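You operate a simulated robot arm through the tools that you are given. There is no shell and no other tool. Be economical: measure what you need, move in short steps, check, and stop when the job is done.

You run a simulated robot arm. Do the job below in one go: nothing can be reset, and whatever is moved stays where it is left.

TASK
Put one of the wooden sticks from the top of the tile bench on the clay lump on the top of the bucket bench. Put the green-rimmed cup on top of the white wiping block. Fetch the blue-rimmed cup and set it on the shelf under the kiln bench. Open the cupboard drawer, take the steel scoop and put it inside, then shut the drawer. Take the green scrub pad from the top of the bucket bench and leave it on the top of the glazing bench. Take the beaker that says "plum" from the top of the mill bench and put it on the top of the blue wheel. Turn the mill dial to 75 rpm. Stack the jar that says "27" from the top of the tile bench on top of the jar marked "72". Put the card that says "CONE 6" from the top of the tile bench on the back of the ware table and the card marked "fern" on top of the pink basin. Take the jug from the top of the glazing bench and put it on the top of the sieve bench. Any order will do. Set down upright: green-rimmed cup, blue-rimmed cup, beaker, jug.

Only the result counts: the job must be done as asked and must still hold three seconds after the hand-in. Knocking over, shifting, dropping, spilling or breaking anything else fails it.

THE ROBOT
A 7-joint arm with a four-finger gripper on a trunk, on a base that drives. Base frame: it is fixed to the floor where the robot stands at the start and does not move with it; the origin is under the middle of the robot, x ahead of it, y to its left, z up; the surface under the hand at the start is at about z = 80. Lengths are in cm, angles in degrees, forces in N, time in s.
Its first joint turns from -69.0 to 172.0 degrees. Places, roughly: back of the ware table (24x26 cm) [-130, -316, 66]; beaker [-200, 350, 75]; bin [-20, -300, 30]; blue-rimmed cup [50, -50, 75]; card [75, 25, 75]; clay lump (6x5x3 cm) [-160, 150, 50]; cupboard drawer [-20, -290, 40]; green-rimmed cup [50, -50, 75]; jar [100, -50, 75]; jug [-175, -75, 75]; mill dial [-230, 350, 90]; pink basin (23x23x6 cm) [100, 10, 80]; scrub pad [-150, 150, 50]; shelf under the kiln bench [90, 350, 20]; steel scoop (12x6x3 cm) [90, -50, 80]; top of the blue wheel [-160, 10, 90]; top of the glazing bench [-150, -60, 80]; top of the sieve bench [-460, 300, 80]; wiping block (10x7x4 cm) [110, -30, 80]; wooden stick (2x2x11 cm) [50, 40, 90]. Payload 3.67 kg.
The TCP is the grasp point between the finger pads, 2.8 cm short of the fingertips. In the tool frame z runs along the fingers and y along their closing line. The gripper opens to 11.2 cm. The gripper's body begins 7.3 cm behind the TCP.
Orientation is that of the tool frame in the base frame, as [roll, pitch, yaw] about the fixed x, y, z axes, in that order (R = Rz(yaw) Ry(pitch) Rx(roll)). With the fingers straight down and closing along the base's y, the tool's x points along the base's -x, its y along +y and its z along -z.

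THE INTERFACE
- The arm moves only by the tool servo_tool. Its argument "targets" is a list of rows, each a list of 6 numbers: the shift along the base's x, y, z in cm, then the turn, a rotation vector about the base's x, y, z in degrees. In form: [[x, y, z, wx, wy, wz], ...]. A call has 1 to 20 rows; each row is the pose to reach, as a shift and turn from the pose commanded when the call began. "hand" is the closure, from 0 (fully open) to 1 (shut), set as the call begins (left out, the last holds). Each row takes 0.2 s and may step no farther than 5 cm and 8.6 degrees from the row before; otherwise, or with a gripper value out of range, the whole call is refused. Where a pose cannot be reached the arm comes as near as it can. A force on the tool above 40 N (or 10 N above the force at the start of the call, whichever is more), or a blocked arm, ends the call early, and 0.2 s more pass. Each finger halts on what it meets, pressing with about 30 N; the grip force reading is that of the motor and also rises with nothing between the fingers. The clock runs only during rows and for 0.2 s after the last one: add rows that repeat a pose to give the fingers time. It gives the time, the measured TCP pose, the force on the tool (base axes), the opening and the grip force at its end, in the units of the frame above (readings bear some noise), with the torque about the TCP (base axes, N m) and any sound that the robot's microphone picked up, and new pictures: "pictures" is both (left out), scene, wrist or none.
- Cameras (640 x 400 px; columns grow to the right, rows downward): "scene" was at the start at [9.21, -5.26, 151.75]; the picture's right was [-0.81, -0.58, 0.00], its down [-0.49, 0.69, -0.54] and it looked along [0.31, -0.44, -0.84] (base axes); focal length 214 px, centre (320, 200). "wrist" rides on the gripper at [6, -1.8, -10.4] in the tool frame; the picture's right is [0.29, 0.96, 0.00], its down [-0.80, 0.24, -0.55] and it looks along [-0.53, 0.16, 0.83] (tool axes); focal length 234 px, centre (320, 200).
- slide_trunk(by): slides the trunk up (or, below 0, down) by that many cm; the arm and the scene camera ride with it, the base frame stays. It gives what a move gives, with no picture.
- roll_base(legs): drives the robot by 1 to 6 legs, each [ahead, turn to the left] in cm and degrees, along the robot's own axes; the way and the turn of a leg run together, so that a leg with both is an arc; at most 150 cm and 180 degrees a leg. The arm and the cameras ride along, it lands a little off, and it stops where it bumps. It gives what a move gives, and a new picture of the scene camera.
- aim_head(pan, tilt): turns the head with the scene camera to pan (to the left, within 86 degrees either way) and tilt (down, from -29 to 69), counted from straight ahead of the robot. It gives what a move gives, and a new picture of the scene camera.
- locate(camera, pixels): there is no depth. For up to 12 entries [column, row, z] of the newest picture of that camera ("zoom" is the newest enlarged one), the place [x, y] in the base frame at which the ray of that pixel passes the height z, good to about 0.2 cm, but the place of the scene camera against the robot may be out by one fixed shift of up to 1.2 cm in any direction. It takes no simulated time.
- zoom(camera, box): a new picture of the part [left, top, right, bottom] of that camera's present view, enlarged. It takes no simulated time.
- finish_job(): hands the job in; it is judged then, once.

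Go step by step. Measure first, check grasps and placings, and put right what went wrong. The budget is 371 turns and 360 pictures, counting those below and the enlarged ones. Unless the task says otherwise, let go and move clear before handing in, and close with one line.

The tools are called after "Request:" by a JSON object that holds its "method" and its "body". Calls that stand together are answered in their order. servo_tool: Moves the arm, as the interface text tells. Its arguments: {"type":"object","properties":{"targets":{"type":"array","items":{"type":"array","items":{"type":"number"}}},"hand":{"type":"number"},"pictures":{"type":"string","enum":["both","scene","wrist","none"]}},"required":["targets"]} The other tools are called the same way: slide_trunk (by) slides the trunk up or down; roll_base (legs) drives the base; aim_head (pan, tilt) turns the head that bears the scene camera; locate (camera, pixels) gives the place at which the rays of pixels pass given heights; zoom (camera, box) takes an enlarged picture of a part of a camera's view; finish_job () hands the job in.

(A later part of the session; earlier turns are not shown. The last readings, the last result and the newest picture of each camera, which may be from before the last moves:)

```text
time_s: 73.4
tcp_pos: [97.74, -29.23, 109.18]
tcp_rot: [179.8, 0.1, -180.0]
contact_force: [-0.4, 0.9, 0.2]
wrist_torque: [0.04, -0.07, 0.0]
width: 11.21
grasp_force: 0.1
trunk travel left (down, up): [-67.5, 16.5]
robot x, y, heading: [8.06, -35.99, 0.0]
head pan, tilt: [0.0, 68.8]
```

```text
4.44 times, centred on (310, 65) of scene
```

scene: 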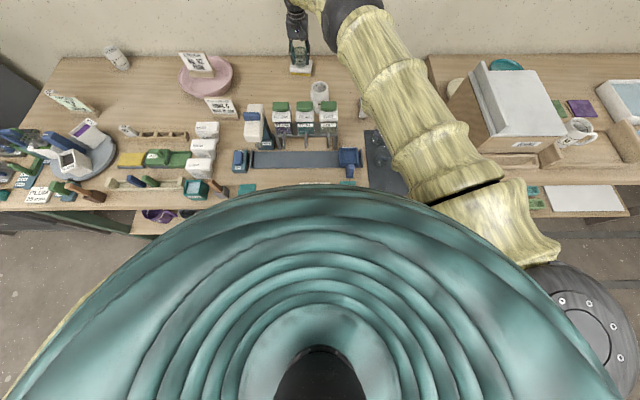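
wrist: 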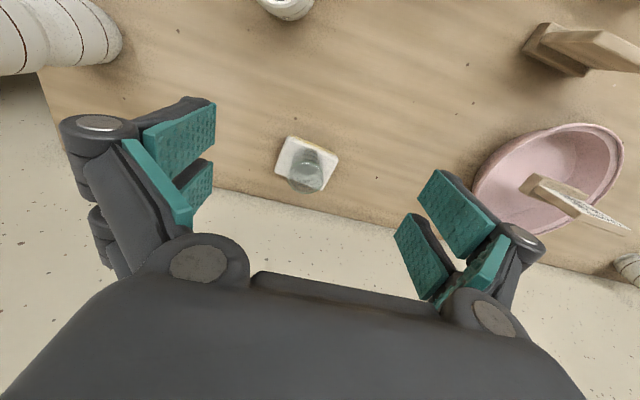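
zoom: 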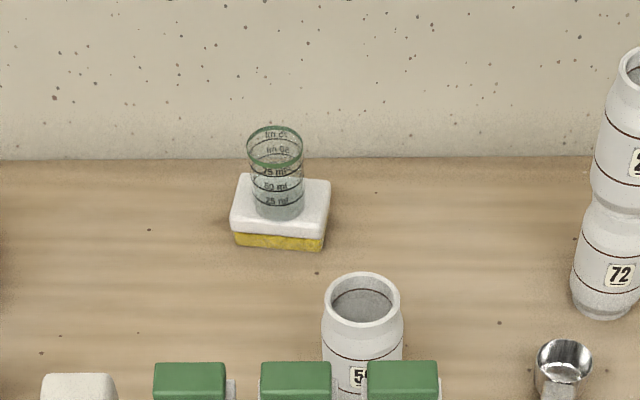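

Green cup stands upright on the block. Next I'll fetch the CONE 6 card: move above it and look.

Request:
{"method": "servo_tool", "body": {"targets": [[-3, 3.5, 0, 0, 0, 0], [-6, 7, -1, 0, 0, 0], [-9, 10.5, -2, 0, 0, 0], [-12, 14, -3, 0, 0, 0], [-14, 18, -4, 0, 0, 0], [-16, 22, -6, 0, 0, 0], [-18, 26, -8, 0, 0, 0], [-18, 30, -9, 0, 0, 0], [-18, 31, -10, 0, 0, 0], [-18, 31, -10, 0, 0, 0]], "pictures": "wrist"}}

```text
time_s: 75.6
tcp_pos: [80.11, 1.87, 98.63]
tcp_rot: [179.8, 0.0, -180.0]
contact_force: [-0.6, 0.9, 1.1]
wrist_torque: [-0.03, 0.0, -0.03]
width: 11.2
grasp_force: 0.0
trunk travel left (down, up): [-67.5, 16.5]
robot x, y, heading: [7.76, -36.02, -0.6]
head pan, tilt: [0.0, 68.8]
```

wrist: 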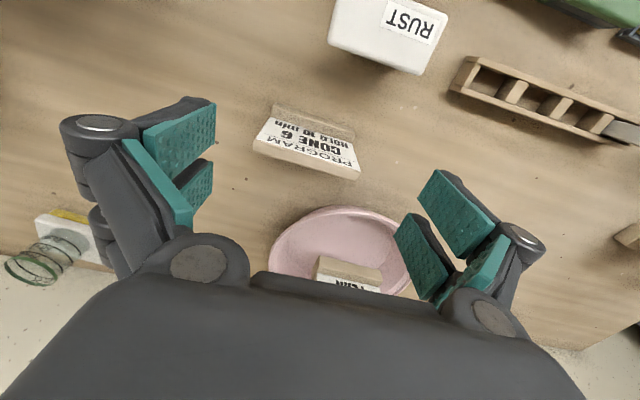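

Request:
{"method": "zoom", "body": {"camera": "wrist", "box": [230, 90, 390, 190]}}

Request:
{"method": "locate", "body": {"camera": "wrist", "pixels": [[254, 145, 90], [360, 172, 90], [274, 108, 82], [353, 131, 82]]}}

```text
4.00 times, centred on (310, 140) of wrist
```

zoom: 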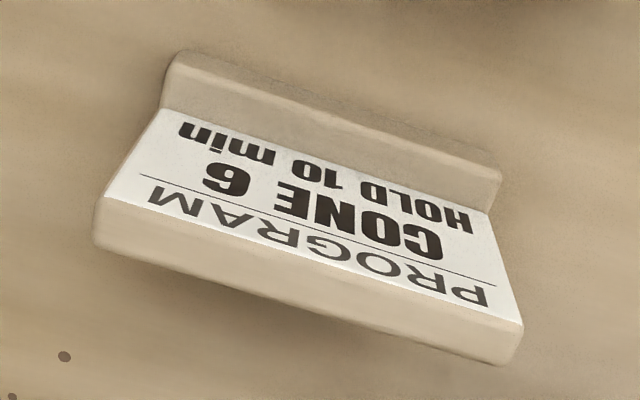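

```text
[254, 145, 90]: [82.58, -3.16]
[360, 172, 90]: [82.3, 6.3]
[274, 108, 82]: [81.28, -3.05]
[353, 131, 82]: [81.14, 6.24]
```

Request:
{"method": "servo_tool", "body": {"targets": [[2.6, -0.25, -3, 0, 0, 0], [2.6, -0.25, -6, 0, 0, 0], [2.6, -0.25, -6, 0, 0, 0], [2.6, -0.25, -9, 0, 0, 0], [2.6, -0.25, -12.4, 0, 0, 0], [2.6, -0.25, -12.4, 0, 0, 0]], "pictures": "wrist"}}

```text
time_s: 77.0
tcp_pos: [82.44, 1.57, 86.29]
tcp_rot: [179.8, 0.0, 180.0]
contact_force: [0.3, 0.1, 0.8]
wrist_torque: [0.03, 0.01, -0.03]
width: 11.21
grasp_force: 0.1
trunk travel left (down, up): [-67.5, 16.5]
robot x, y, heading: [7.52, -35.88, -0.4]
head pan, tilt: [0.0, 68.8]
```

wrist: 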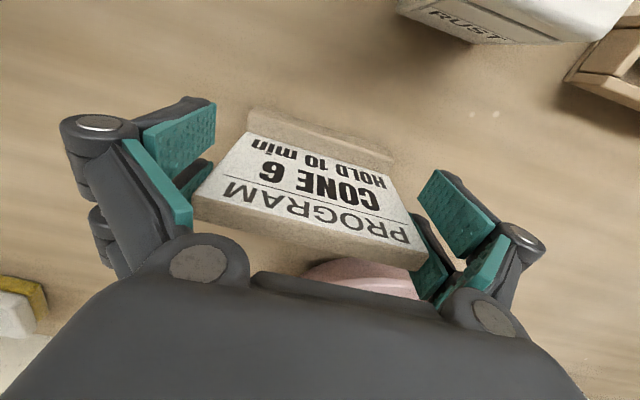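

Request:
{"method": "servo_tool", "body": {"targets": [[0, 0, 0, 0, 0, 0], [0, 0, 0, 0, 0, 0], [0, 0, 0, 0, 0, 0]], "hand": 1, "pictures": "none"}}

Request:
{"method": "servo_tool", "body": {"targets": [[0, 0, 4, 0, 0, 0], [0, 0, 8, 0, 0, 0], [-1, -2, 12, 0, 0, 0], [-2, -5, 16, 0, 0, 0], [-4, -8, 20, 0, 0, 0], [-7, -11, 22, 0, 0, 0], [-10, -14, 24, 0, 0, 0], [-13, -17, 25, 0, 0, 0], [-15, -21, 25, 0, 0, 0], [-17, -25, 25, 0, 0, 0], [-18, -29, 25, 0, 0, 0], [-20, -33, 25, 0, 0, 0], [-22, -37, 25, 0, 0, 0], [-24, -39, 25, 0, 0, 0]], "pictures": "both"}}

```text
time_s: 77.8
tcp_pos: [82.55, 1.67, 86.29]
tcp_rot: [179.9, 0.0, -180.0]
contact_force: [0.9, -0.2, 2.5]
wrist_torque: [0.04, -0.06, 0.0]
width: 9.96
grasp_force: 29.7
trunk travel left (down, up): [-67.5, 16.5]
robot x, y, heading: [7.77, -36.23, -0.4]
head pan, tilt: [0.0, 68.8]
```

```text
refused: row 4 steps farther than a row can; nothing moved
```

Request:
{"method": "servo_tool", "body": {"targets": [[0, 0, 4, 0, 0, 0], [0, 0, 8, 0, 0, 0], [-1, -2, 12, 0, 0, 0], [-2, -5, 15, 0, 0, 0], [-4, -8, 18, 0, 0, 0], [-6, -11, 21, 0, 0, 0], [-9, -14, 23, 0, 0, 0], [-12, -17, 25, 0, 0, 0], [-14, -21, 25, 0, 0, 0], [-16, -25, 25, 0, 0, 0], [-18, -29, 25, 0, 0, 0], [-20, -33, 25, 0, 0, 0], [-22, -37, 25, 0, 0, 0], [-24, -39, 25, 0, 0, 0]], "pictures": "both"}}

```text
time_s: 80.8
tcp_pos: [58.42, -37.39, 111.36]
tcp_rot: [179.8, 0.0, -180.0]
contact_force: [0.1, 0.7, -2.1]
wrist_torque: [-0.02, 0.0, 0.0]
width: 9.9
grasp_force: 29.9
trunk travel left (down, up): [-67.5, 16.5]
robot x, y, heading: [7.67, -36.13, -0.3]
head pan, tilt: [0.0, 68.8]
```

scene: 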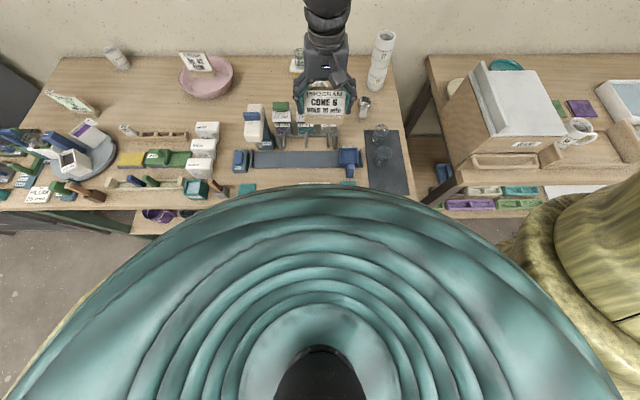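
wrist: 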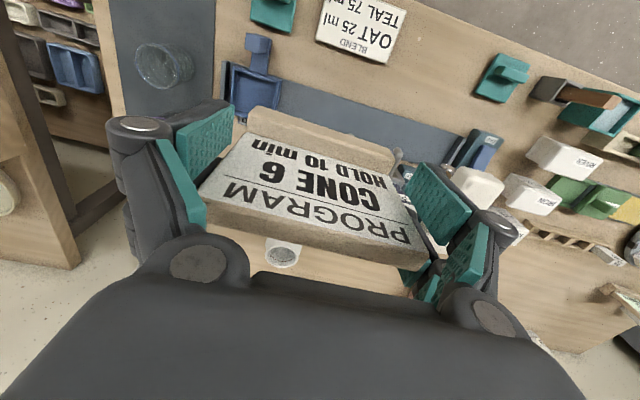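

Card is held and clear. I'll back away and turn right to see the ware table and cupboard side.

Request:
{"method": "roll_base", "body": {"legs": [[-35, 0], [0, -90]]}}

Request:
{"method": "aim_head", "body": {"pan": 0, "tilt": 25}}

Request:
{"method": "aim_head", "body": {"pan": -60, "tilt": 30}}

```text
time_s: 87.0
tcp_pos: [-28.87, -86.71, 111.28]
tcp_rot: [179.9, -0.1, 89.8]
contact_force: [0.7, -0.2, -0.9]
wrist_torque: [-0.02, -0.02, 0.01]
width: 9.91
grasp_force: 29.7
trunk travel left (down, up): [-67.5, 16.5]
robot x, y, heading: [-27.54, -36.09, -90.6]
head pan, tilt: [0.0, 68.8]
```

scene: 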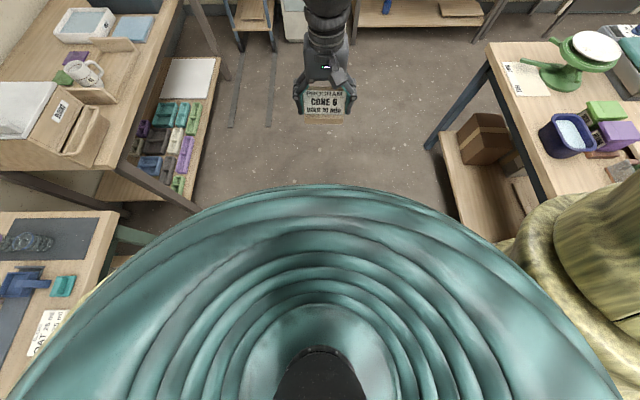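

```text
time_s: 88.1
tcp_pos: [-28.92, -86.77, 111.29]
tcp_rot: [179.8, -0.1, 89.8]
contact_force: [-1.2, 0.4, -0.3]
wrist_torque: [-0.04, 0.0, 0.02]
width: 9.93
grasp_force: 30.0
trunk travel left (down, up): [-67.5, 16.5]
robot x, y, heading: [-27.32, -36.05, -90.7]
head pan, tilt: [0.0, 25.0]
```

scene: 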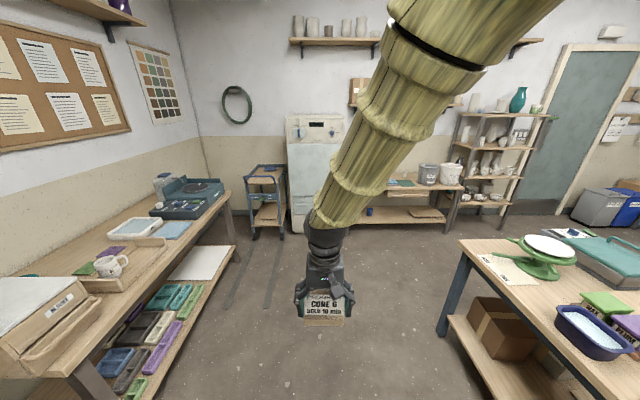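

```text
time_s: 89.4
tcp_pos: [-28.78, -86.69, 111.29]
tcp_rot: [179.9, 0.0, 89.9]
contact_force: [-0.8, 1.2, -1.3]
wrist_torque: [0.0, -0.03, -0.02]
width: 9.93
grasp_force: 30.0
trunk travel left (down, up): [-67.5, 16.5]
robot x, y, heading: [-27.17, -36.04, -90.3]
head pan, tilt: [-60.0, 30.0]
```

scene: 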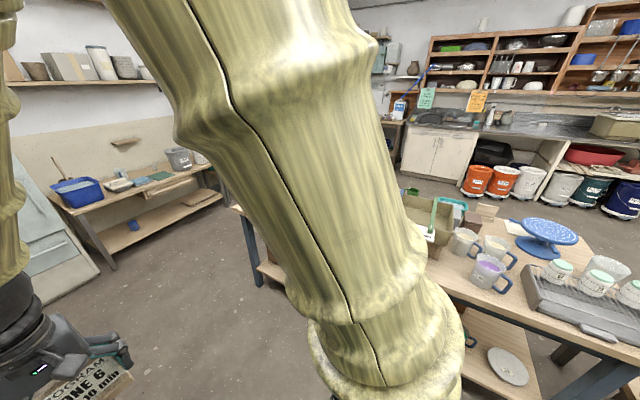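

Request:
{"method": "aim_head", "body": {"pan": -15, "tilt": 45}}

```text
time_s: 90.5
tcp_pos: [-28.85, -86.67, 111.24]
tcp_rot: [179.8, 0.0, 89.8]
contact_force: [-0.1, -1.3, -1.5]
wrist_torque: [-0.02, 0.0, 0.02]
width: 9.92
grasp_force: 30.7
trunk travel left (down, up): [-67.5, 16.5]
robot x, y, heading: [-27.61, -36.01, -90.4]
head pan, tilt: [-15.0, 45.0]
```

scene: 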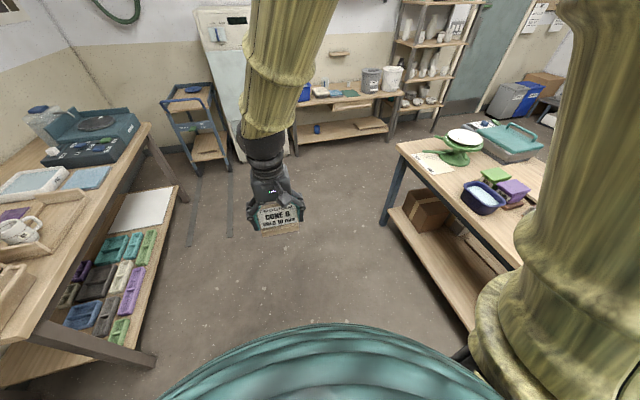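

Request:
{"method": "locate", "body": {"camera": "scene", "pixels": [[397, 145, 80], [520, 265, 80], [385, 222, 0], [150, 125, 80], [180, 190, 30], [240, 160, 0], [292, 142, 0], [300, 100, 66], [405, 92, 66], [195, 145, 0], [230, 168, 0], [155, 355, 20]]}}

```text
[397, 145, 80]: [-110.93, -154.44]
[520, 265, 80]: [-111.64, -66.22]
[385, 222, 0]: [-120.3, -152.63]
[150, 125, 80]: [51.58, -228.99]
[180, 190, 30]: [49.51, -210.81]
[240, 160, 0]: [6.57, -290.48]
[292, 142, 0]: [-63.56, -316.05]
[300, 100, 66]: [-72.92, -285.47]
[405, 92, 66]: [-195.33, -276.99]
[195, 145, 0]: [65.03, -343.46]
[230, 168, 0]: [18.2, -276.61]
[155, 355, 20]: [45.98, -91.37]
```

Glazing bench ends at y≈-154, ware table edge at y≈-285. I'll drive down the corridor, west, then face the ware table.

Request:
{"method": "roll_base", "body": {"legs": [[150, 0], [29, 0], [0, -90]]}}

Request:
{"method": "roll_base", "body": {"legs": [[100, 0], [0, 90]]}}

```text
time_s: 103.1
tcp_pos: [-79.16, -206.93, 111.34]
tcp_rot: [179.8, 0.0, -1.3]
contact_force: [-0.3, 0.9, -0.1]
wrist_torque: [-0.01, 0.01, -0.02]
width: 9.92
grasp_force: 30.2
trunk travel left (down, up): [-67.5, 16.5]
robot x, y, heading: [-28.14, -209.07, 178.5]
head pan, tilt: [-15.0, 45.0]
```

scene: 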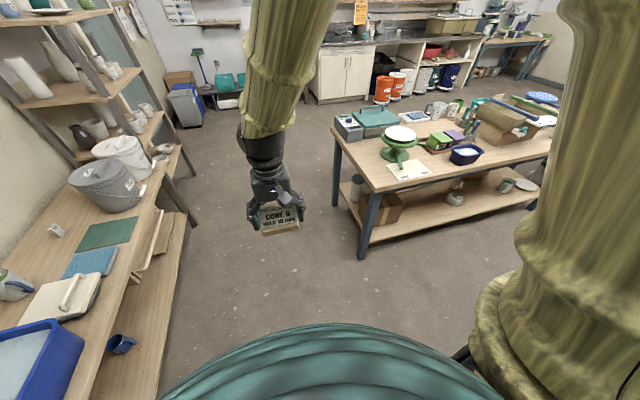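

```text
time_s: 112.2
tcp_pos: [-130.65, -257.03, 111.26]
tcp_rot: [179.7, 0.0, 89.8]
contact_force: [-0.2, 0.8, -0.7]
wrist_torque: [0.0, 0.01, -0.02]
width: 9.93
grasp_force: 29.7
trunk travel left (down, up): [-67.5, 16.5]
robot x, y, heading: [-129.49, -206.14, -90.6]
head pan, tilt: [-15.0, 45.0]
```

scene: 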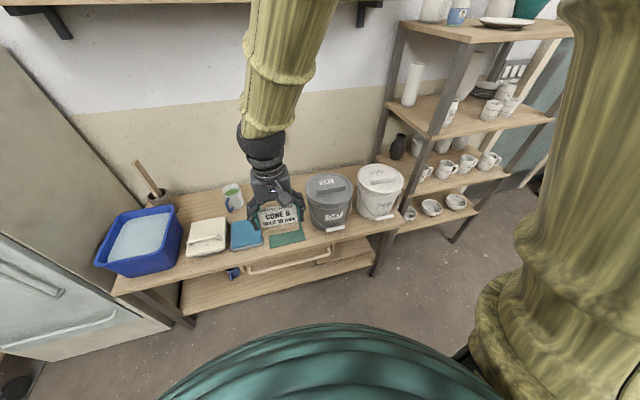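

Request:
{"method": "aim_head", "body": {"pan": 0, "tilt": 50}}

Request:
{"method": "zoom", "body": {"camera": "scene", "box": [200, 80, 440, 250]}}

```text
time_s: 113.0
tcp_pos: [-130.74, -256.93, 111.22]
tcp_rot: [179.8, 0.0, 89.9]
contact_force: [0.0, 0.1, -1.1]
wrist_torque: [-0.01, -0.02, -0.01]
width: 9.92
grasp_force: 30.3
trunk travel left (down, up): [-67.5, 16.5]
robot x, y, heading: [-129.35, -206.18, -90.5]
head pan, tilt: [0.0, 50.0]
```

scene: 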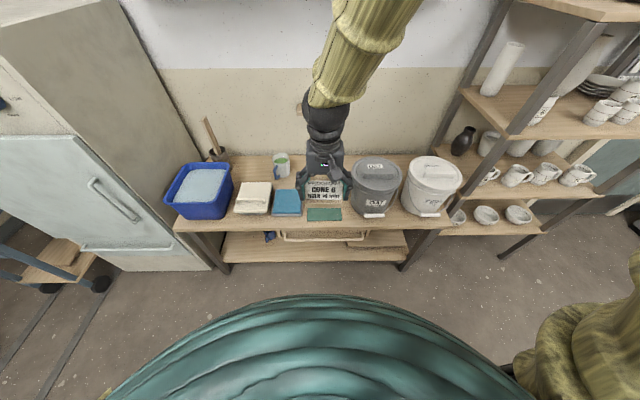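

```text
2.35 times, centred on (320, 165) of scene
```

zoom: 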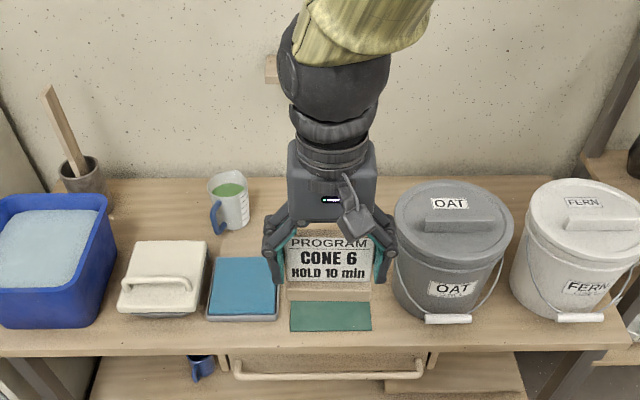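

Request:
{"method": "locate", "body": {"camera": "zoom", "pixels": [[250, 225, 66], [393, 300, 68], [400, 200, 95], [270, 180, 66], [250, 258, 66], [335, 300, 66], [320, 345, 66], [215, 340, 66], [435, 360, 55], [225, 370, 55]]}}

```text
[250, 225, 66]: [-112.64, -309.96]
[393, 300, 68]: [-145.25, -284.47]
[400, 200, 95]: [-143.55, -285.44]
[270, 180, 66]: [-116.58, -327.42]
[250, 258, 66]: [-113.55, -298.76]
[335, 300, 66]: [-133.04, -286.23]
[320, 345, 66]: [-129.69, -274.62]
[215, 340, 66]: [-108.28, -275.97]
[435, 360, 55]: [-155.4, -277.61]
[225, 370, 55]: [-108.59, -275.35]
```

Free space behind the pads at (-130,-314). I'll roll ahead 24 and lower the trunk 14.

Request:
{"method": "roll_base", "body": {"legs": [[24, 0]]}}

Request:
{"method": "slide_trunk", "body": {"by": -14}}

Request:
{"method": "servo_tool", "body": {"targets": [[0, -4, 0, 0, 0, 0], [0, -8, 0, 0, 0, 0], [0, -12, 0, 0, 0, 0], [0, -16, 0, 0, 0, 0], [0, -20, -1, 0, 0, 0], [0, -24, -2, 0, 0, 0], [0, -28, -4, 0, 0, 0]], "pictures": "both"}}

```text
time_s: 114.8
tcp_pos: [-130.67, -280.52, 111.2]
tcp_rot: [179.8, -0.1, 90.0]
contact_force: [-0.1, -1.4, -0.6]
wrist_torque: [0.04, -0.02, 0.02]
width: 9.94
grasp_force: 29.9
trunk travel left (down, up): [-67.5, 16.5]
robot x, y, heading: [-129.37, -229.63, -90.4]
head pan, tilt: [0.0, 50.0]
```

scene: 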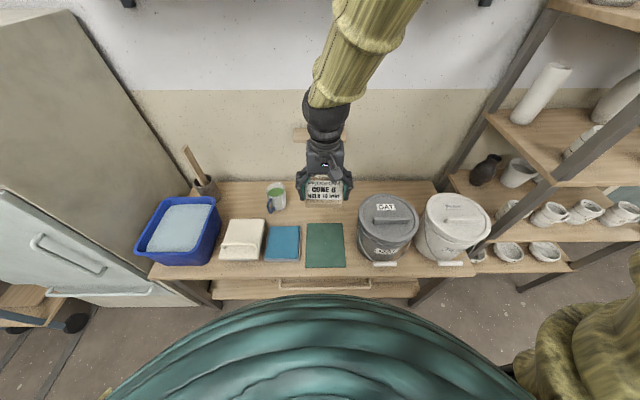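

```text
time_s: 116.4
tcp_pos: [-130.72, -280.38, 97.28]
tcp_rot: [179.9, 0.0, 90.0]
contact_force: [0.5, 0.2, -1.5]
wrist_torque: [-0.02, 0.01, 0.0]
width: 9.93
grasp_force: 30.0
trunk travel left (down, up): [-53.5, 30.5]
robot x, y, heading: [-129.3, -229.77, -90.2]
head pan, tilt: [0.0, 50.0]
```

```text
time_s: 118.0
tcp_pos: [-130.87, -308.51, 93.05]
tcp_rot: [179.9, -0.2, 90.0]
contact_force: [-0.1, 0.3, -0.9]
wrist_torque: [0.03, -0.01, -0.06]
width: 9.94
grasp_force: 30.1
trunk travel left (down, up): [-53.5, 30.5]
robot x, y, heading: [-129.51, -229.7, -90.5]
head pan, tilt: [0.0, 50.0]
```

scene: 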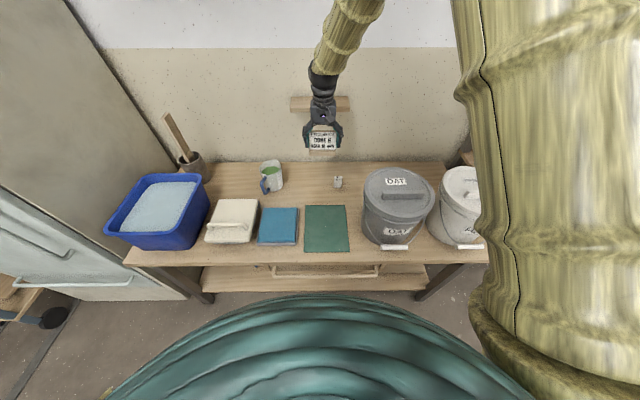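
wrist: 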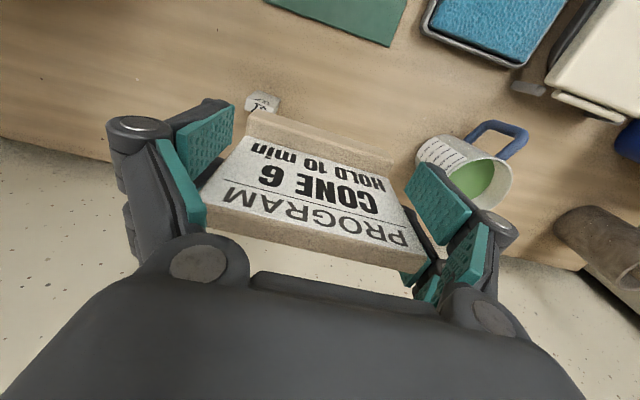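

Request:
{"method": "zoom", "body": {"camera": "scene", "box": [240, 110, 440, 230]}}

Request:
{"method": "locate", "body": {"camera": "scene", "pixels": [[338, 186, 66], [338, 177, 69], [342, 188, 66], [285, 185, 66], [366, 215, 66], [368, 190, 85], [330, 163, 66], [330, 206, 66]]}}

Request:
{"method": "locate", "body": {"camera": "wrist", "pixels": [[262, 103, 67], [280, 97, 66], [440, 160, 72], [415, 150, 66]]}}

```text
3.20 times, centred on (340, 170) of scene
```

zoom: 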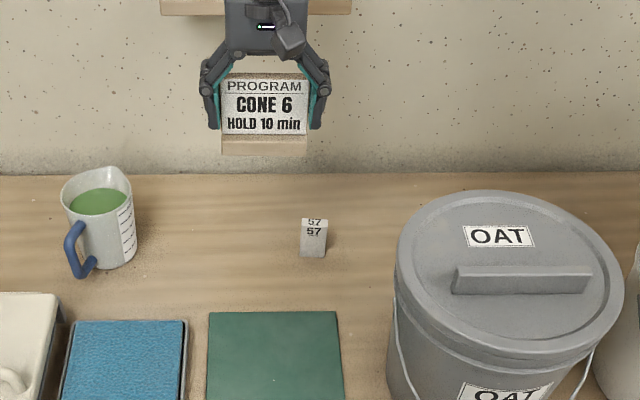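

```text
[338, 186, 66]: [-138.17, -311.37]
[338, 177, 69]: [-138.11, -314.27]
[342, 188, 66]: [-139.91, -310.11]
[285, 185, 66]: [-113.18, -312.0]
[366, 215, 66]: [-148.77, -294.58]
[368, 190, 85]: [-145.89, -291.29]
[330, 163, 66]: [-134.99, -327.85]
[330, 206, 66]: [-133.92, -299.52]
```

```text
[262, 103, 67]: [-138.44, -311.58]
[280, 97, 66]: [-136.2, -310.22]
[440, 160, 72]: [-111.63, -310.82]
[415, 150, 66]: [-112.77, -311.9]
```

A small "57" block sits at (-138,-311), so I'll place the card at x≈-126, y≈-315.5.

Request:
{"method": "servo_tool", "body": {"targets": [[2.5, -3, -2, 0, 0, 0], [4.9, -6, -5, 0, 0, 0], [4.9, -7, -9, 0, 0, 0], [4.9, -7, -13, 0, 0, 0], [4.9, -7, -17, 0, 0, 0], [4.9, -7, -19, 0, 0, 0], [4.9, -7, -19.5, 0, 0, 0]], "pictures": "both"}}

```text
time_s: 119.6
tcp_pos: [-125.98, -315.48, 73.56]
tcp_rot: [179.9, -0.1, 90.1]
contact_force: [0.4, 0.0, -1.3]
wrist_torque: [0.01, 0.01, 0.0]
width: 9.92
grasp_force: 29.8
trunk travel left (down, up): [-53.5, 30.5]
robot x, y, heading: [-129.38, -229.52, -90.2]
head pan, tilt: [0.0, 50.0]
```

scene: 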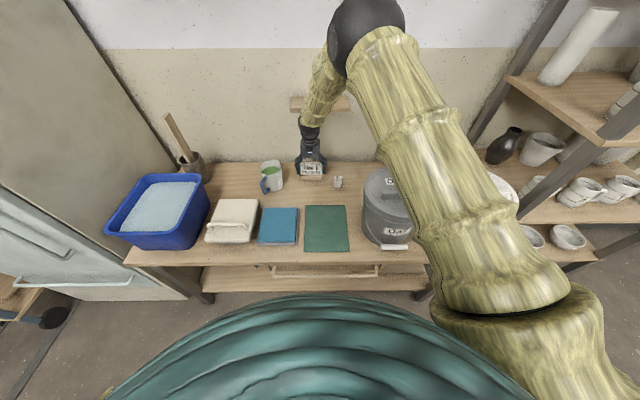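
wrist: 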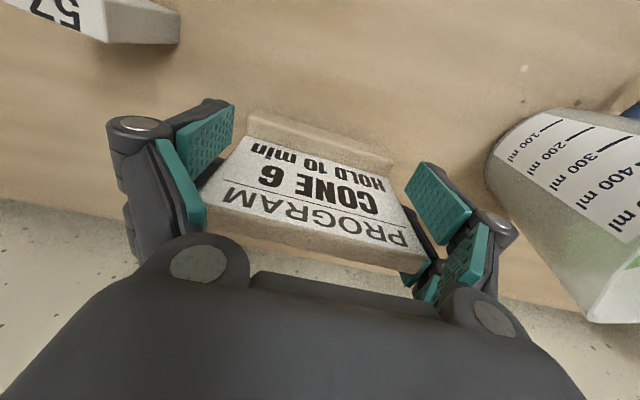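

Clear on both sides. I'll lower the last bit until contact.

Request:
{"method": "servo_tool", "body": {"targets": [[0, 0, -0.5, 0, 0, 0], [0, 0, -0.9, 0, 0, 0], [0, 0, -1.2, 0, 0, 0], [0, 0, -1.5, 0, 0, 0], [0, 0, -1.8, 0, 0, 0], [0, 0, -2.1, 0, 0, 0]], "pictures": "none"}}

```text
time_s: 121.0
tcp_pos: [-125.88, -315.55, 71.93]
tcp_rot: [179.8, 0.2, 90.0]
contact_force: [-0.5, -2.2, 18.3]
wrist_torque: [-0.27, 0.02, -0.2]
width: 10.05
grasp_force: 29.4
trunk travel left (down, up): [-53.5, 30.5]
robot x, y, heading: [-129.45, -229.86, -90.5]
head pan, tilt: [0.0, 50.0]
```

Request:
{"method": "servo_tool", "body": {"targets": [[0, 0, 0.2, 0, 0, 0], [0, 0, 0.2, 0, 0, 0], [0, 0, 0.2, 0, 0, 0]], "hand": 0, "pictures": "wrist"}}

Request:
{"method": "servo_tool", "body": {"targets": [[0, 0, 4, 0, 0, 0], [0, 0, 8, 0, 0, 0], [0, 0, 12, 0, 0, 0], [0, 2, 16, 0, 0, 0], [0, 6, 19, 0, 0, 0], [0, 10, 22, 0, 0, 0], [0, 14, 24, 0, 0, 0], [0, 18, 25, 0, 0, 0], [0, 22, 25, 0, 0, 0], [0, 26, 25, 0, 0, 0], [0, 30, 25, 0, 0, 0], [0, 34, 25, 0, 0, 0]], "pictures": "scene"}}

Request:
{"method": "zoom", "body": {"camera": "scene", "box": [240, 110, 440, 230]}}

```text
time_s: 121.8
tcp_pos: [-125.86, -315.48, 71.81]
tcp_rot: [179.8, 0.0, 90.0]
contact_force: [-0.3, 0.1, 0.4]
wrist_torque: [0.0, -0.02, 0.03]
width: 11.22
grasp_force: 0.1
trunk travel left (down, up): [-53.5, 30.5]
robot x, y, heading: [-129.45, -229.84, -90.5]
head pan, tilt: [0.0, 50.0]
```

wrist: 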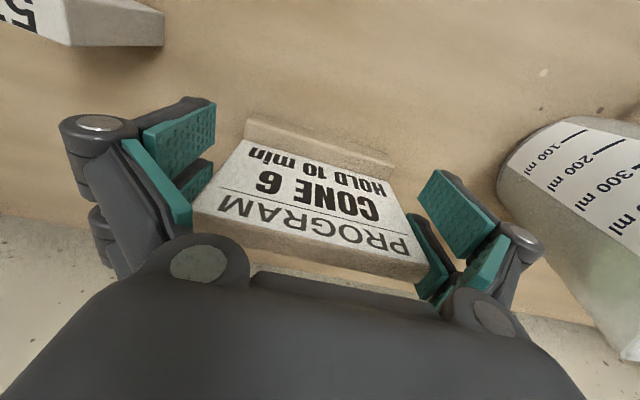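

```text
time_s: 124.4
tcp_pos: [-125.8, -281.03, 97.02]
tcp_rot: [179.8, 0.1, 90.0]
contact_force: [-0.4, -0.1, 0.8]
wrist_torque: [-0.04, -0.01, 0.02]
width: 11.18
grasp_force: 0.2
trunk travel left (down, up): [-53.5, 30.5]
robot x, y, heading: [-129.56, -229.7, -90.3]
head pan, tilt: [0.0, 50.0]
```

scene: 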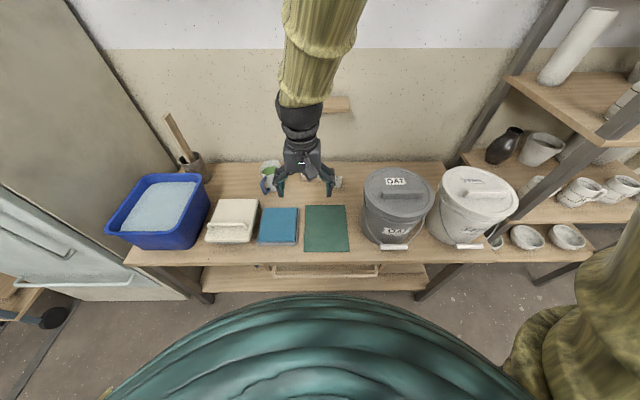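

```text
3.20 times, centred on (340, 170) of scene
```

zoom: 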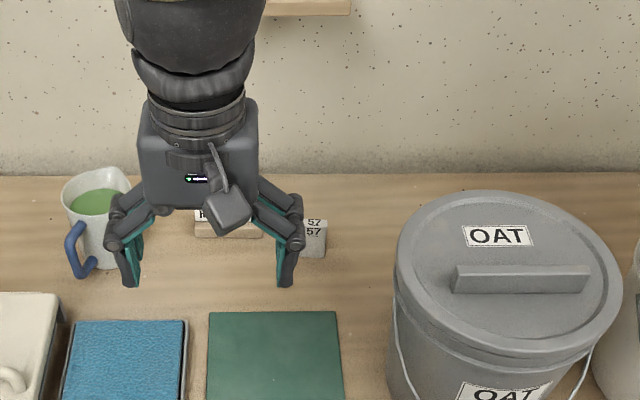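

Card is placed. Now I'll back off and go to the cupboard.

Request:
{"method": "roll_base", "body": {"legs": [[-28, 0], [0, 90], [108, 0], [0, -90]]}}

Request:
{"method": "aim_head", "body": {"pan": 0, "tilt": 45}}

```text
time_s: 139.1
tcp_pos: [-17.59, -254.33, 96.96]
tcp_rot: [179.9, 0.0, 91.0]
contact_force: [0.0, -0.9, -0.9]
wrist_torque: [0.0, 0.0, 0.01]
width: 11.21
grasp_force: 0.0
trunk travel left (down, up): [-53.5, 30.5]
robot x, y, heading: [-22.02, -202.64, -89.1]
head pan, tilt: [0.0, 50.0]
```

scene: 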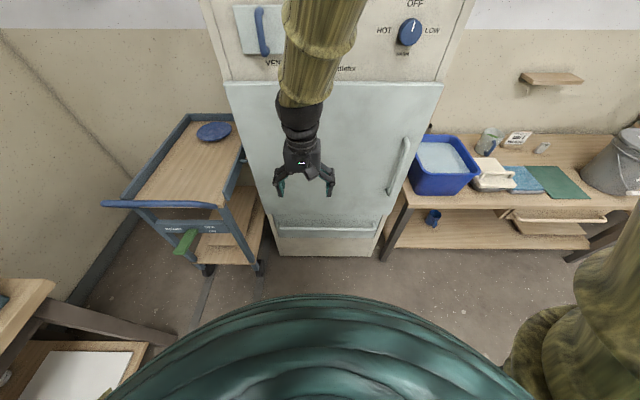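

```text
time_s: 139.7
tcp_pos: [-17.49, -254.25, 96.93]
tcp_rot: [179.8, 0.0, 91.2]
contact_force: [0.2, 0.5, 0.5]
wrist_torque: [0.02, 0.02, -0.03]
width: 11.21
grasp_force: 0.1
trunk travel left (down, up): [-53.5, 30.5]
robot x, y, heading: [-22.14, -202.55, -89.1]
head pan, tilt: [0.0, 45.0]
```

scene: 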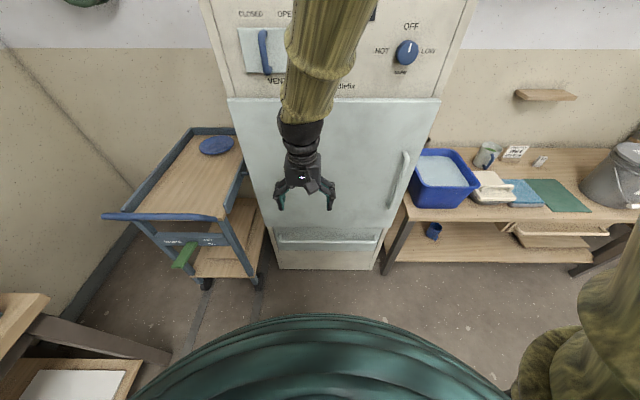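

Request:
{"method": "zoom", "body": {"camera": "scene", "box": [240, 180, 420, 290]}}

Request:
{"method": "locate", "body": {"camera": "scene", "pixels": [[275, 240, 40], [378, 240, 40], [282, 268, 0], [372, 268, 0], [326, 240, 40], [326, 240, 35], [326, 240, 45]]}}

```text
3.56 times, centred on (330, 235) of scene
```

zoom: 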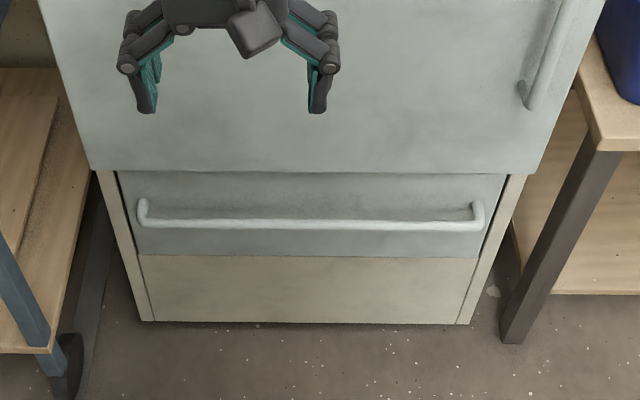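

```text
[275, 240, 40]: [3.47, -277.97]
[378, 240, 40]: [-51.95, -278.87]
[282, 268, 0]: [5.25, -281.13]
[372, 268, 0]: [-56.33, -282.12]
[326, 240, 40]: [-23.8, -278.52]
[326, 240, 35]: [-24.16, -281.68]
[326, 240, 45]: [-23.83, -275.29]
```

The drawer's horizontal bar is at about (-25,-278.5,40). I'll lower the trunk, and turn the tool so that the fingers close in a vertical plane.

Request:
{"method": "slide_trunk", "body": {"by": -30}}

Request:
{"method": "servo_tool", "body": {"targets": [[0, 0, 0, 0, 0, 8.5], [0, 0, 0, 0, 0, 17], [0, 0, 0, 0, 0, 25.5], [0, 0, 0, 0, 0, 34], [0, 0, 0, 0, 0, 42.5], [0, 0, 0, 0, 0, 51], [0, 0, 0, 0, 0, 59.5], [0, 0, 0, 0, 0, 68], [0, 0, 0, 0, 0, 76.5], [0, 0, 0, 0, 0, 83], [0, 0, 0, 0, 0, 89], [0, 0, 0, 0, 0, 89]], "pictures": "scene"}}

```text
time_s: 142.7
tcp_pos: [-17.37, -254.34, 66.87]
tcp_rot: [179.8, 0.0, 91.1]
contact_force: [0.4, -0.4, -0.8]
wrist_torque: [-0.01, 0.01, 0.0]
width: 11.2
grasp_force: 0.2
trunk travel left (down, up): [-23.5, 60.5]
robot x, y, heading: [-21.94, -202.43, -89.2]
head pan, tilt: [0.0, 45.0]
```

```text
time_s: 145.3
tcp_pos: [-17.41, -254.35, 66.96]
tcp_rot: [179.7, 0.0, -179.7]
contact_force: [0.7, 0.5, 0.3]
wrist_torque: [0.06, 0.01, 0.0]
width: 11.19
grasp_force: 0.0
trunk travel left (down, up): [-23.5, 60.5]
robot x, y, heading: [-22.32, -202.78, -89.2]
head pan, tilt: [0.0, 45.0]
```

scene: 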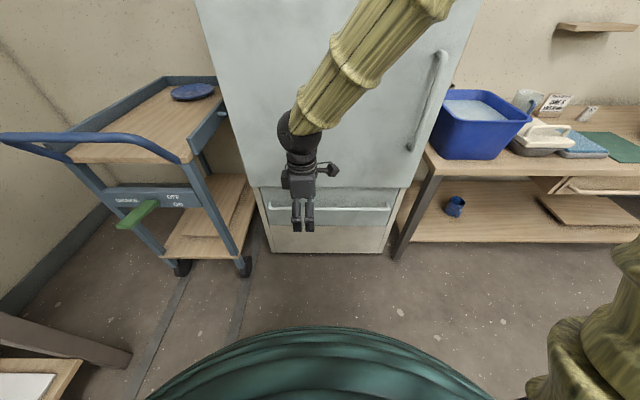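

Request:
{"method": "servo_tool", "body": {"targets": [[-1, -1.5, 0, -8.5, 0, 0], [-2, -3, 0, -17, 0, 0], [-3, -4.5, -1, -25.5, 0, 0], [-4, -6, -2, -34, 0, 0], [-5, -7, -4, -42.5, 0, 0], [-6, -8, -6, -51, 0, 0], [-7, -9, -8, -59.5, 0, 0], [-7, -9, -8, -59.5, 0, 0]], "pictures": "both"}}

```text
time_s: 147.0
tcp_pos: [-25.61, -265.03, 62.38]
tcp_rot: [-120.4, 6.9, 176.4]
contact_force: [0.6, 0.8, 0.1]
wrist_torque: [0.0, 0.01, 0.02]
width: 11.19
grasp_force: 0.1
out of reach, approached as far as the arm can: row 4, 5
trunk travel left (down, up): [-23.5, 60.5]
robot x, y, heading: [-22.07, -202.63, -89.4]
head pan, tilt: [0.0, 45.0]
stopped in row 8: the arm was blocked; the commanded pose is now the measured one
```

scene: 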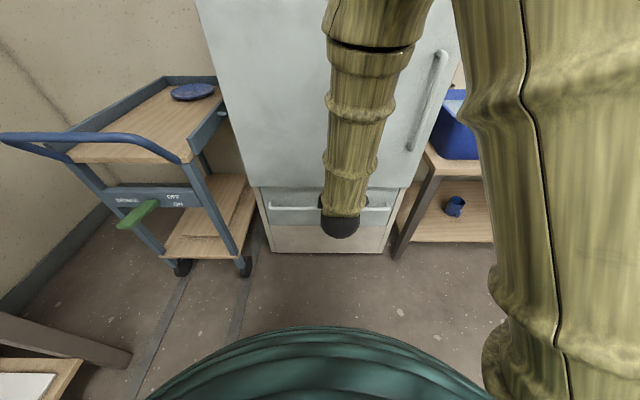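
wrist: 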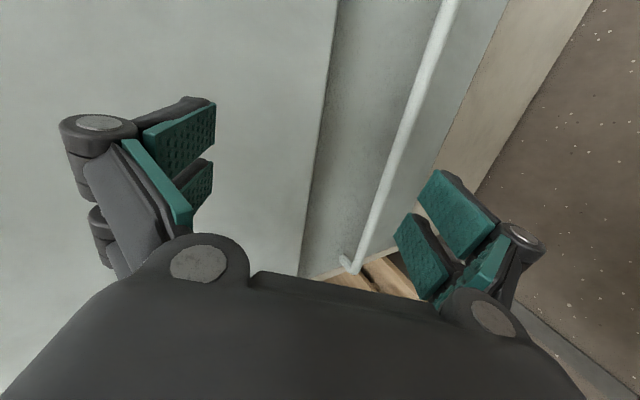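

The arm is cramped. I'll back the base 16 cm and lower the trunk further for better posture.

Request:
{"method": "roll_base", "body": {"legs": [[-18, 0]]}}

Request:
{"method": "servo_tool", "body": {"targets": [[0, -3, 0, 0, 0, 0], [0, -6, 0, 0, 0, 0], [0, -9, 0, 0, 0, 0], [0, -9, 0, 0, 0, 0]], "pictures": "wrist"}}

```text
time_s: 148.6
tcp_pos: [-25.83, -246.93, 62.23]
tcp_rot: [-120.3, 6.9, 176.5]
contact_force: [-0.4, 0.0, -0.9]
wrist_torque: [-0.02, -0.01, 0.02]
width: 11.19
grasp_force: 0.1
trunk travel left (down, up): [-23.5, 60.5]
robot x, y, heading: [-22.19, -184.7, -89.4]
head pan, tilt: [0.0, 45.0]
```

scene: 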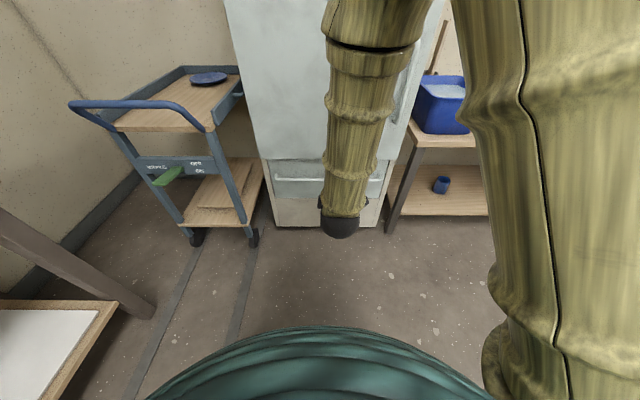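

```text
time_s: 149.8
tcp_pos: [-28.0, -257.26, 65.93]
tcp_rot: [-119.7, 13.7, 173.2]
contact_force: [-0.6, -0.2, -0.4]
wrist_torque: [0.0, -0.03, 0.04]
width: 11.2
grasp_force: 0.0
trunk travel left (down, up): [-23.5, 60.5]
robot x, y, heading: [-22.41, -184.55, -89.3]
head pan, tilt: [0.0, 45.0]
stopped in row 4: the arm was blocked; the commanded pose is now the measured one
```

wrist: 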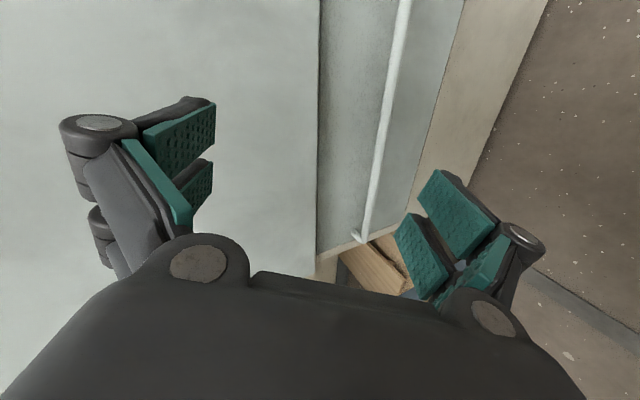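

The hand is high relative to the lowered shoulder. I'll bring it down while easing the tilt to 45°.

Request:
{"method": "servo_tool", "body": {"targets": [[0.5, 2, -3, 4, 3.2, 2.1], [1, 3, -7, 8, 6.4, 4.3], [1.5, 3, -11, 12, 9.6, 6.4], [2, 3, -15, 16, 12.8, 8.6], [2.5, 3, -19, 16, 12.8, 8.6], [3, 3, -19, 16, 12.8, 8.6]], "pictures": "both"}}

```text
time_s: 150.4
tcp_pos: [-28.64, -255.54, 60.72]
tcp_rot: [-127.9, 12.5, 172.7]
contact_force: [-0.6, -0.1, 0.2]
wrist_torque: [0.01, 0.01, 0.01]
width: 11.19
grasp_force: 0.1
trunk travel left (down, up): [-23.5, 60.5]
robot x, y, heading: [-22.48, -184.68, -89.4]
head pan, tilt: [0.0, 45.0]
stopped in row 3: the arm was blocked; the commanded pose is now the measured one
```

scene: 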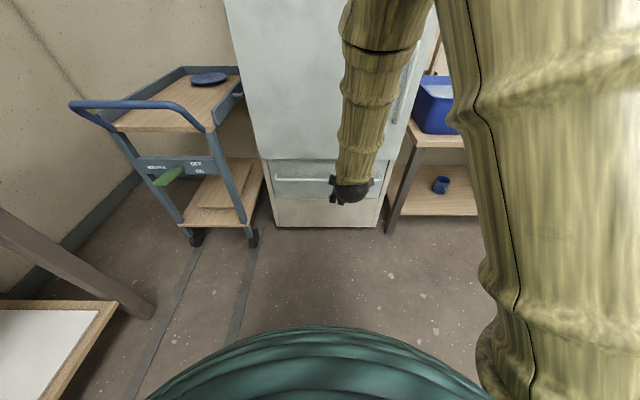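
wrist: 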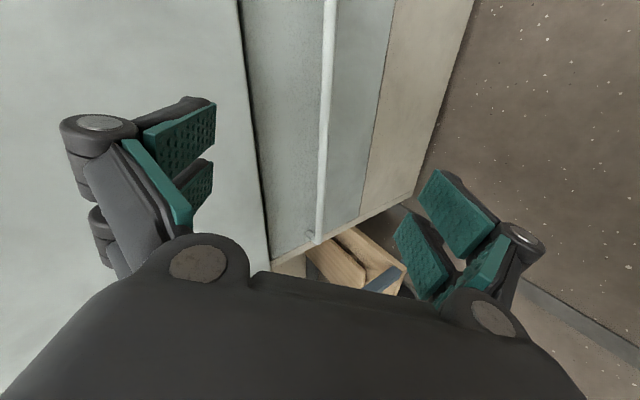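

Blocked again, as earlier when the hand was high and left. I'll relieve it by moving to the robot's right (−x).

Request:
{"method": "servo_tool", "body": {"targets": [[-4, 1, 0, 3, 3, 2], [-8, 2, 0, 6, 6, 4], [-12, 3, -2, 8, 9, 6], [-16, 3, -5, 8, 11, 7.5], [-16, 3, -9, 8, 11, 7.5]], "pictures": "scene"}}

```text
time_s: 151.7
tcp_pos: [-44.73, -252.53, 51.66]
tcp_rot: [-135.2, 0.9, 179.5]
contact_force: [-0.3, 0.4, -0.2]
wrist_torque: [-0.03, -0.04, 0.0]
width: 11.16
grasp_force: 0.1
trunk travel left (down, up): [-23.5, 60.5]
robot x, y, heading: [-22.52, -184.59, -89.3]
head pan, tilt: [0.0, 45.0]
```

scene: 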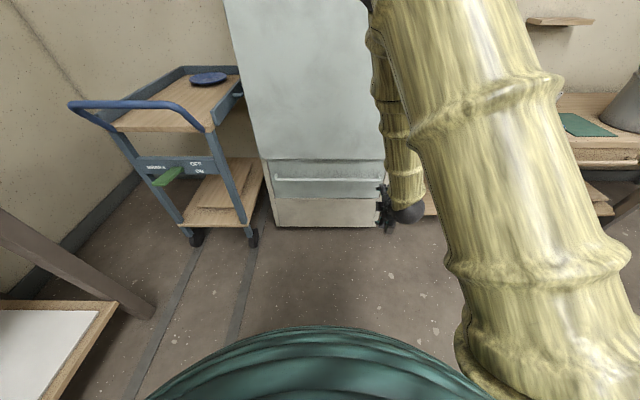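

That frees the arm, with orientation exact (45° tilt). I'll approach the bar near x≈-38.

Request:
{"method": "servo_tool", "body": {"targets": [[2, -3, -1, 0, 0, 0], [4, -6, -2, 0, 0, 0], [6, -9, -3, 0, 0, 0], [7, -12, -4, 0, 0, 0], [7, -12, -4, 0, 0, 0]], "pictures": "both"}}

```text
time_s: 152.8
tcp_pos: [-38.79, -264.55, 47.52]
tcp_rot: [-135.6, 2.4, 177.8]
contact_force: [-0.2, -0.7, 0.1]
wrist_torque: [-0.01, -0.05, -0.03]
width: 11.18
grasp_force: 0.0
trunk travel left (down, up): [-23.5, 60.5]
robot x, y, heading: [-22.45, -184.52, -89.1]
head pan, tilt: [0.0, 45.0]
```

scene: 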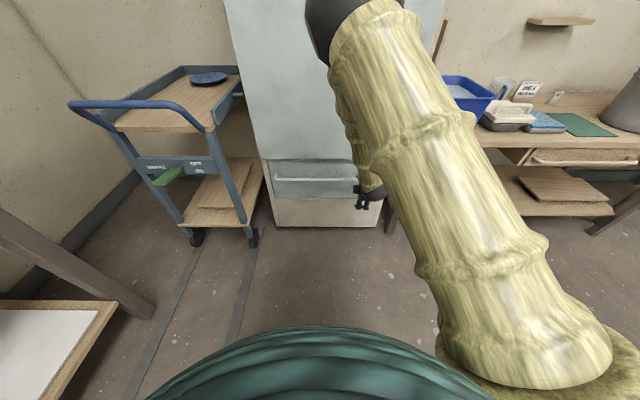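
wrist: 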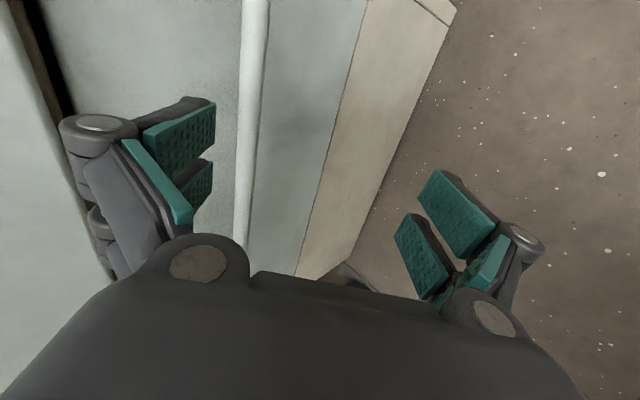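

Request:
{"method": "locate", "body": {"camera": "wrist", "pixels": [[248, 190, 38], [248, 190, 40], [248, 190, 42], [248, 190, 44], [248, 190, 46], [310, 230, 30], [140, 100, 45]]}}

Request:
{"method": "locate", "body": {"camera": "scene", "pixels": [[320, 178, 40], [320, 178, 44], [320, 178, 36], [300, 226, 0], [300, 196, 30], [320, 159, 50]]}}

```text
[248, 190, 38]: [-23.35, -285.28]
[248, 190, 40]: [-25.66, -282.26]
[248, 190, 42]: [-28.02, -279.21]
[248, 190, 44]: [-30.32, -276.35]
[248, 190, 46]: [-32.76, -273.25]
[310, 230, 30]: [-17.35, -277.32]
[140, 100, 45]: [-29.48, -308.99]
```

```text
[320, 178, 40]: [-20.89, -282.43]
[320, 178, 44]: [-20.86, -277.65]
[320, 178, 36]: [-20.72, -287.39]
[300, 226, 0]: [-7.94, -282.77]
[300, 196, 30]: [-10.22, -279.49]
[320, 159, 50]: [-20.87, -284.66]
```

Bar is about (y -276.4, z 44). I'll partly close the hand to 4.5 cm and move closer for refinement.

Request:
{"method": "servo_tool", "body": {"targets": [[0.5, -2, 0, 0, 0, 0], [1, -4, 0.5, 0, 0, 0], [1, -5, 1, 0, 0, 0], [1, -5, 1, 0, 0, 0]], "hand": 0.6, "pictures": "both"}}

```text
time_s: 153.8
tcp_pos: [-37.67, -269.58, 48.6]
tcp_rot: [-135.3, 1.7, 178.6]
contact_force: [1.4, 0.3, 0.8]
wrist_torque: [-0.02, 0.01, 0.0]
width: 4.49
grasp_force: 0.1
trunk travel left (down, up): [-23.5, 60.5]
robot x, y, heading: [-22.42, -184.59, -89.1]
head pan, tilt: [0.0, 45.0]
```

scene: 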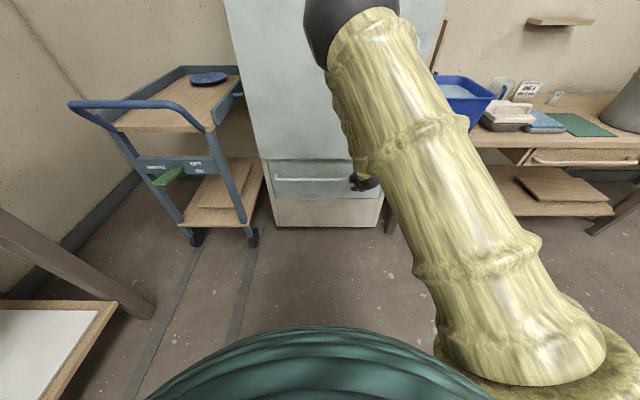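
wrist: 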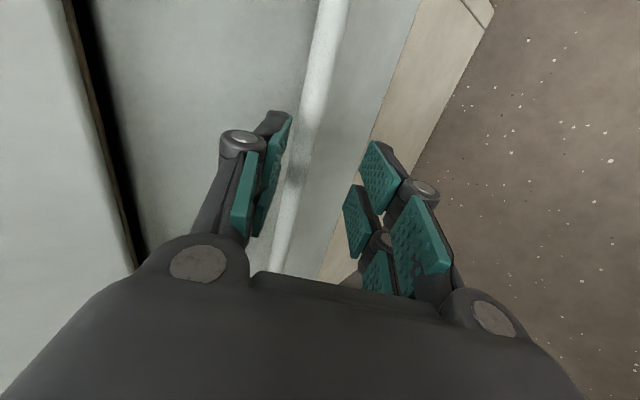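

Request:
{"method": "locate", "body": {"camera": "wrist", "pixels": [[293, 190, 40], [293, 190, 42], [293, 190, 44], [293, 190, 46], [293, 190, 48], [110, 190, 48], [350, 190, 40]]}}

```text
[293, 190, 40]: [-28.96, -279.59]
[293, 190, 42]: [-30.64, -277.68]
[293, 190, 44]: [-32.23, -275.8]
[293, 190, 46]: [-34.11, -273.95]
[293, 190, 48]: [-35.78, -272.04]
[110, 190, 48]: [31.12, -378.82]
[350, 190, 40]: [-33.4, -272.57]
```

Bar triangulated at (y≈-275.2, z≈44.6). I'll align, advance along the tool axis, then close.

Request:
{"method": "servo_tool", "body": {"targets": [[0, -0.8, 0.8, 0, 0, 0], [0, -2.3, -0.7, 0, 0, 0], [0, -3.8, -2.2, 0, 0, 0], [0, -5.25, -3.65, 0, 0, 0], [0, -5.25, -3.65, 0, 0, 0]], "pictures": "wrist"}}

```text
time_s: 155.1
tcp_pos: [-36.6, -275.07, 44.9]
tcp_rot: [-135.3, 0.8, 179.5]
contact_force: [-1.1, 4.5, 0.8]
wrist_torque: [-0.01, 0.01, 0.03]
width: 4.9
grasp_force: 0.1
trunk travel left (down, up): [-23.5, 60.5]
robot x, y, heading: [-22.3, -185.02, -89.4]
head pan, tilt: [0.0, 45.0]
```

wrist: 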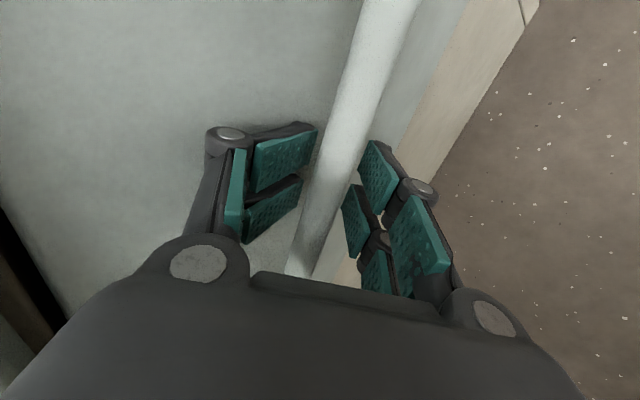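

The bar is between the fingers, with the upper finger just touching the face. Close.

Request:
{"method": "servo_tool", "body": {"targets": [[0, 0, 0, 0, 0, 0], [0, 0, 0, 0, 0, 0], [0, 0, 0, 0, 0, 0]], "hand": 1, "pictures": "wrist"}}

```text
time_s: 155.8
tcp_pos: [-36.49, -275.0, 44.82]
tcp_rot: [-135.3, 0.7, 179.5]
contact_force: [0.9, -0.5, -9.7]
wrist_torque: [-0.2, 1.34, 1.43]
width: 1.9
grasp_force: 45.2
trunk travel left (down, up): [-23.5, 60.5]
robot x, y, heading: [-22.38, -184.75, -89.2]
head pan, tilt: [0.0, 45.0]
```

wrist: 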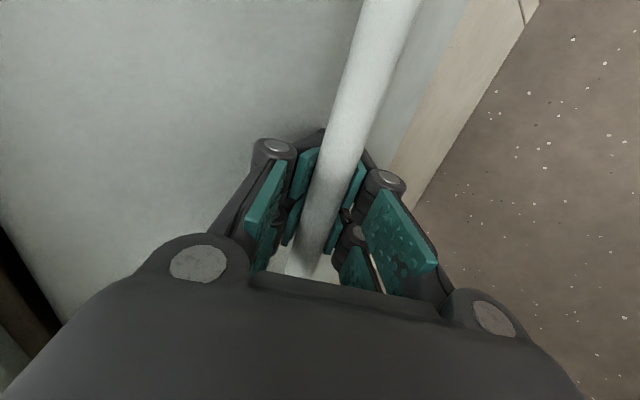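

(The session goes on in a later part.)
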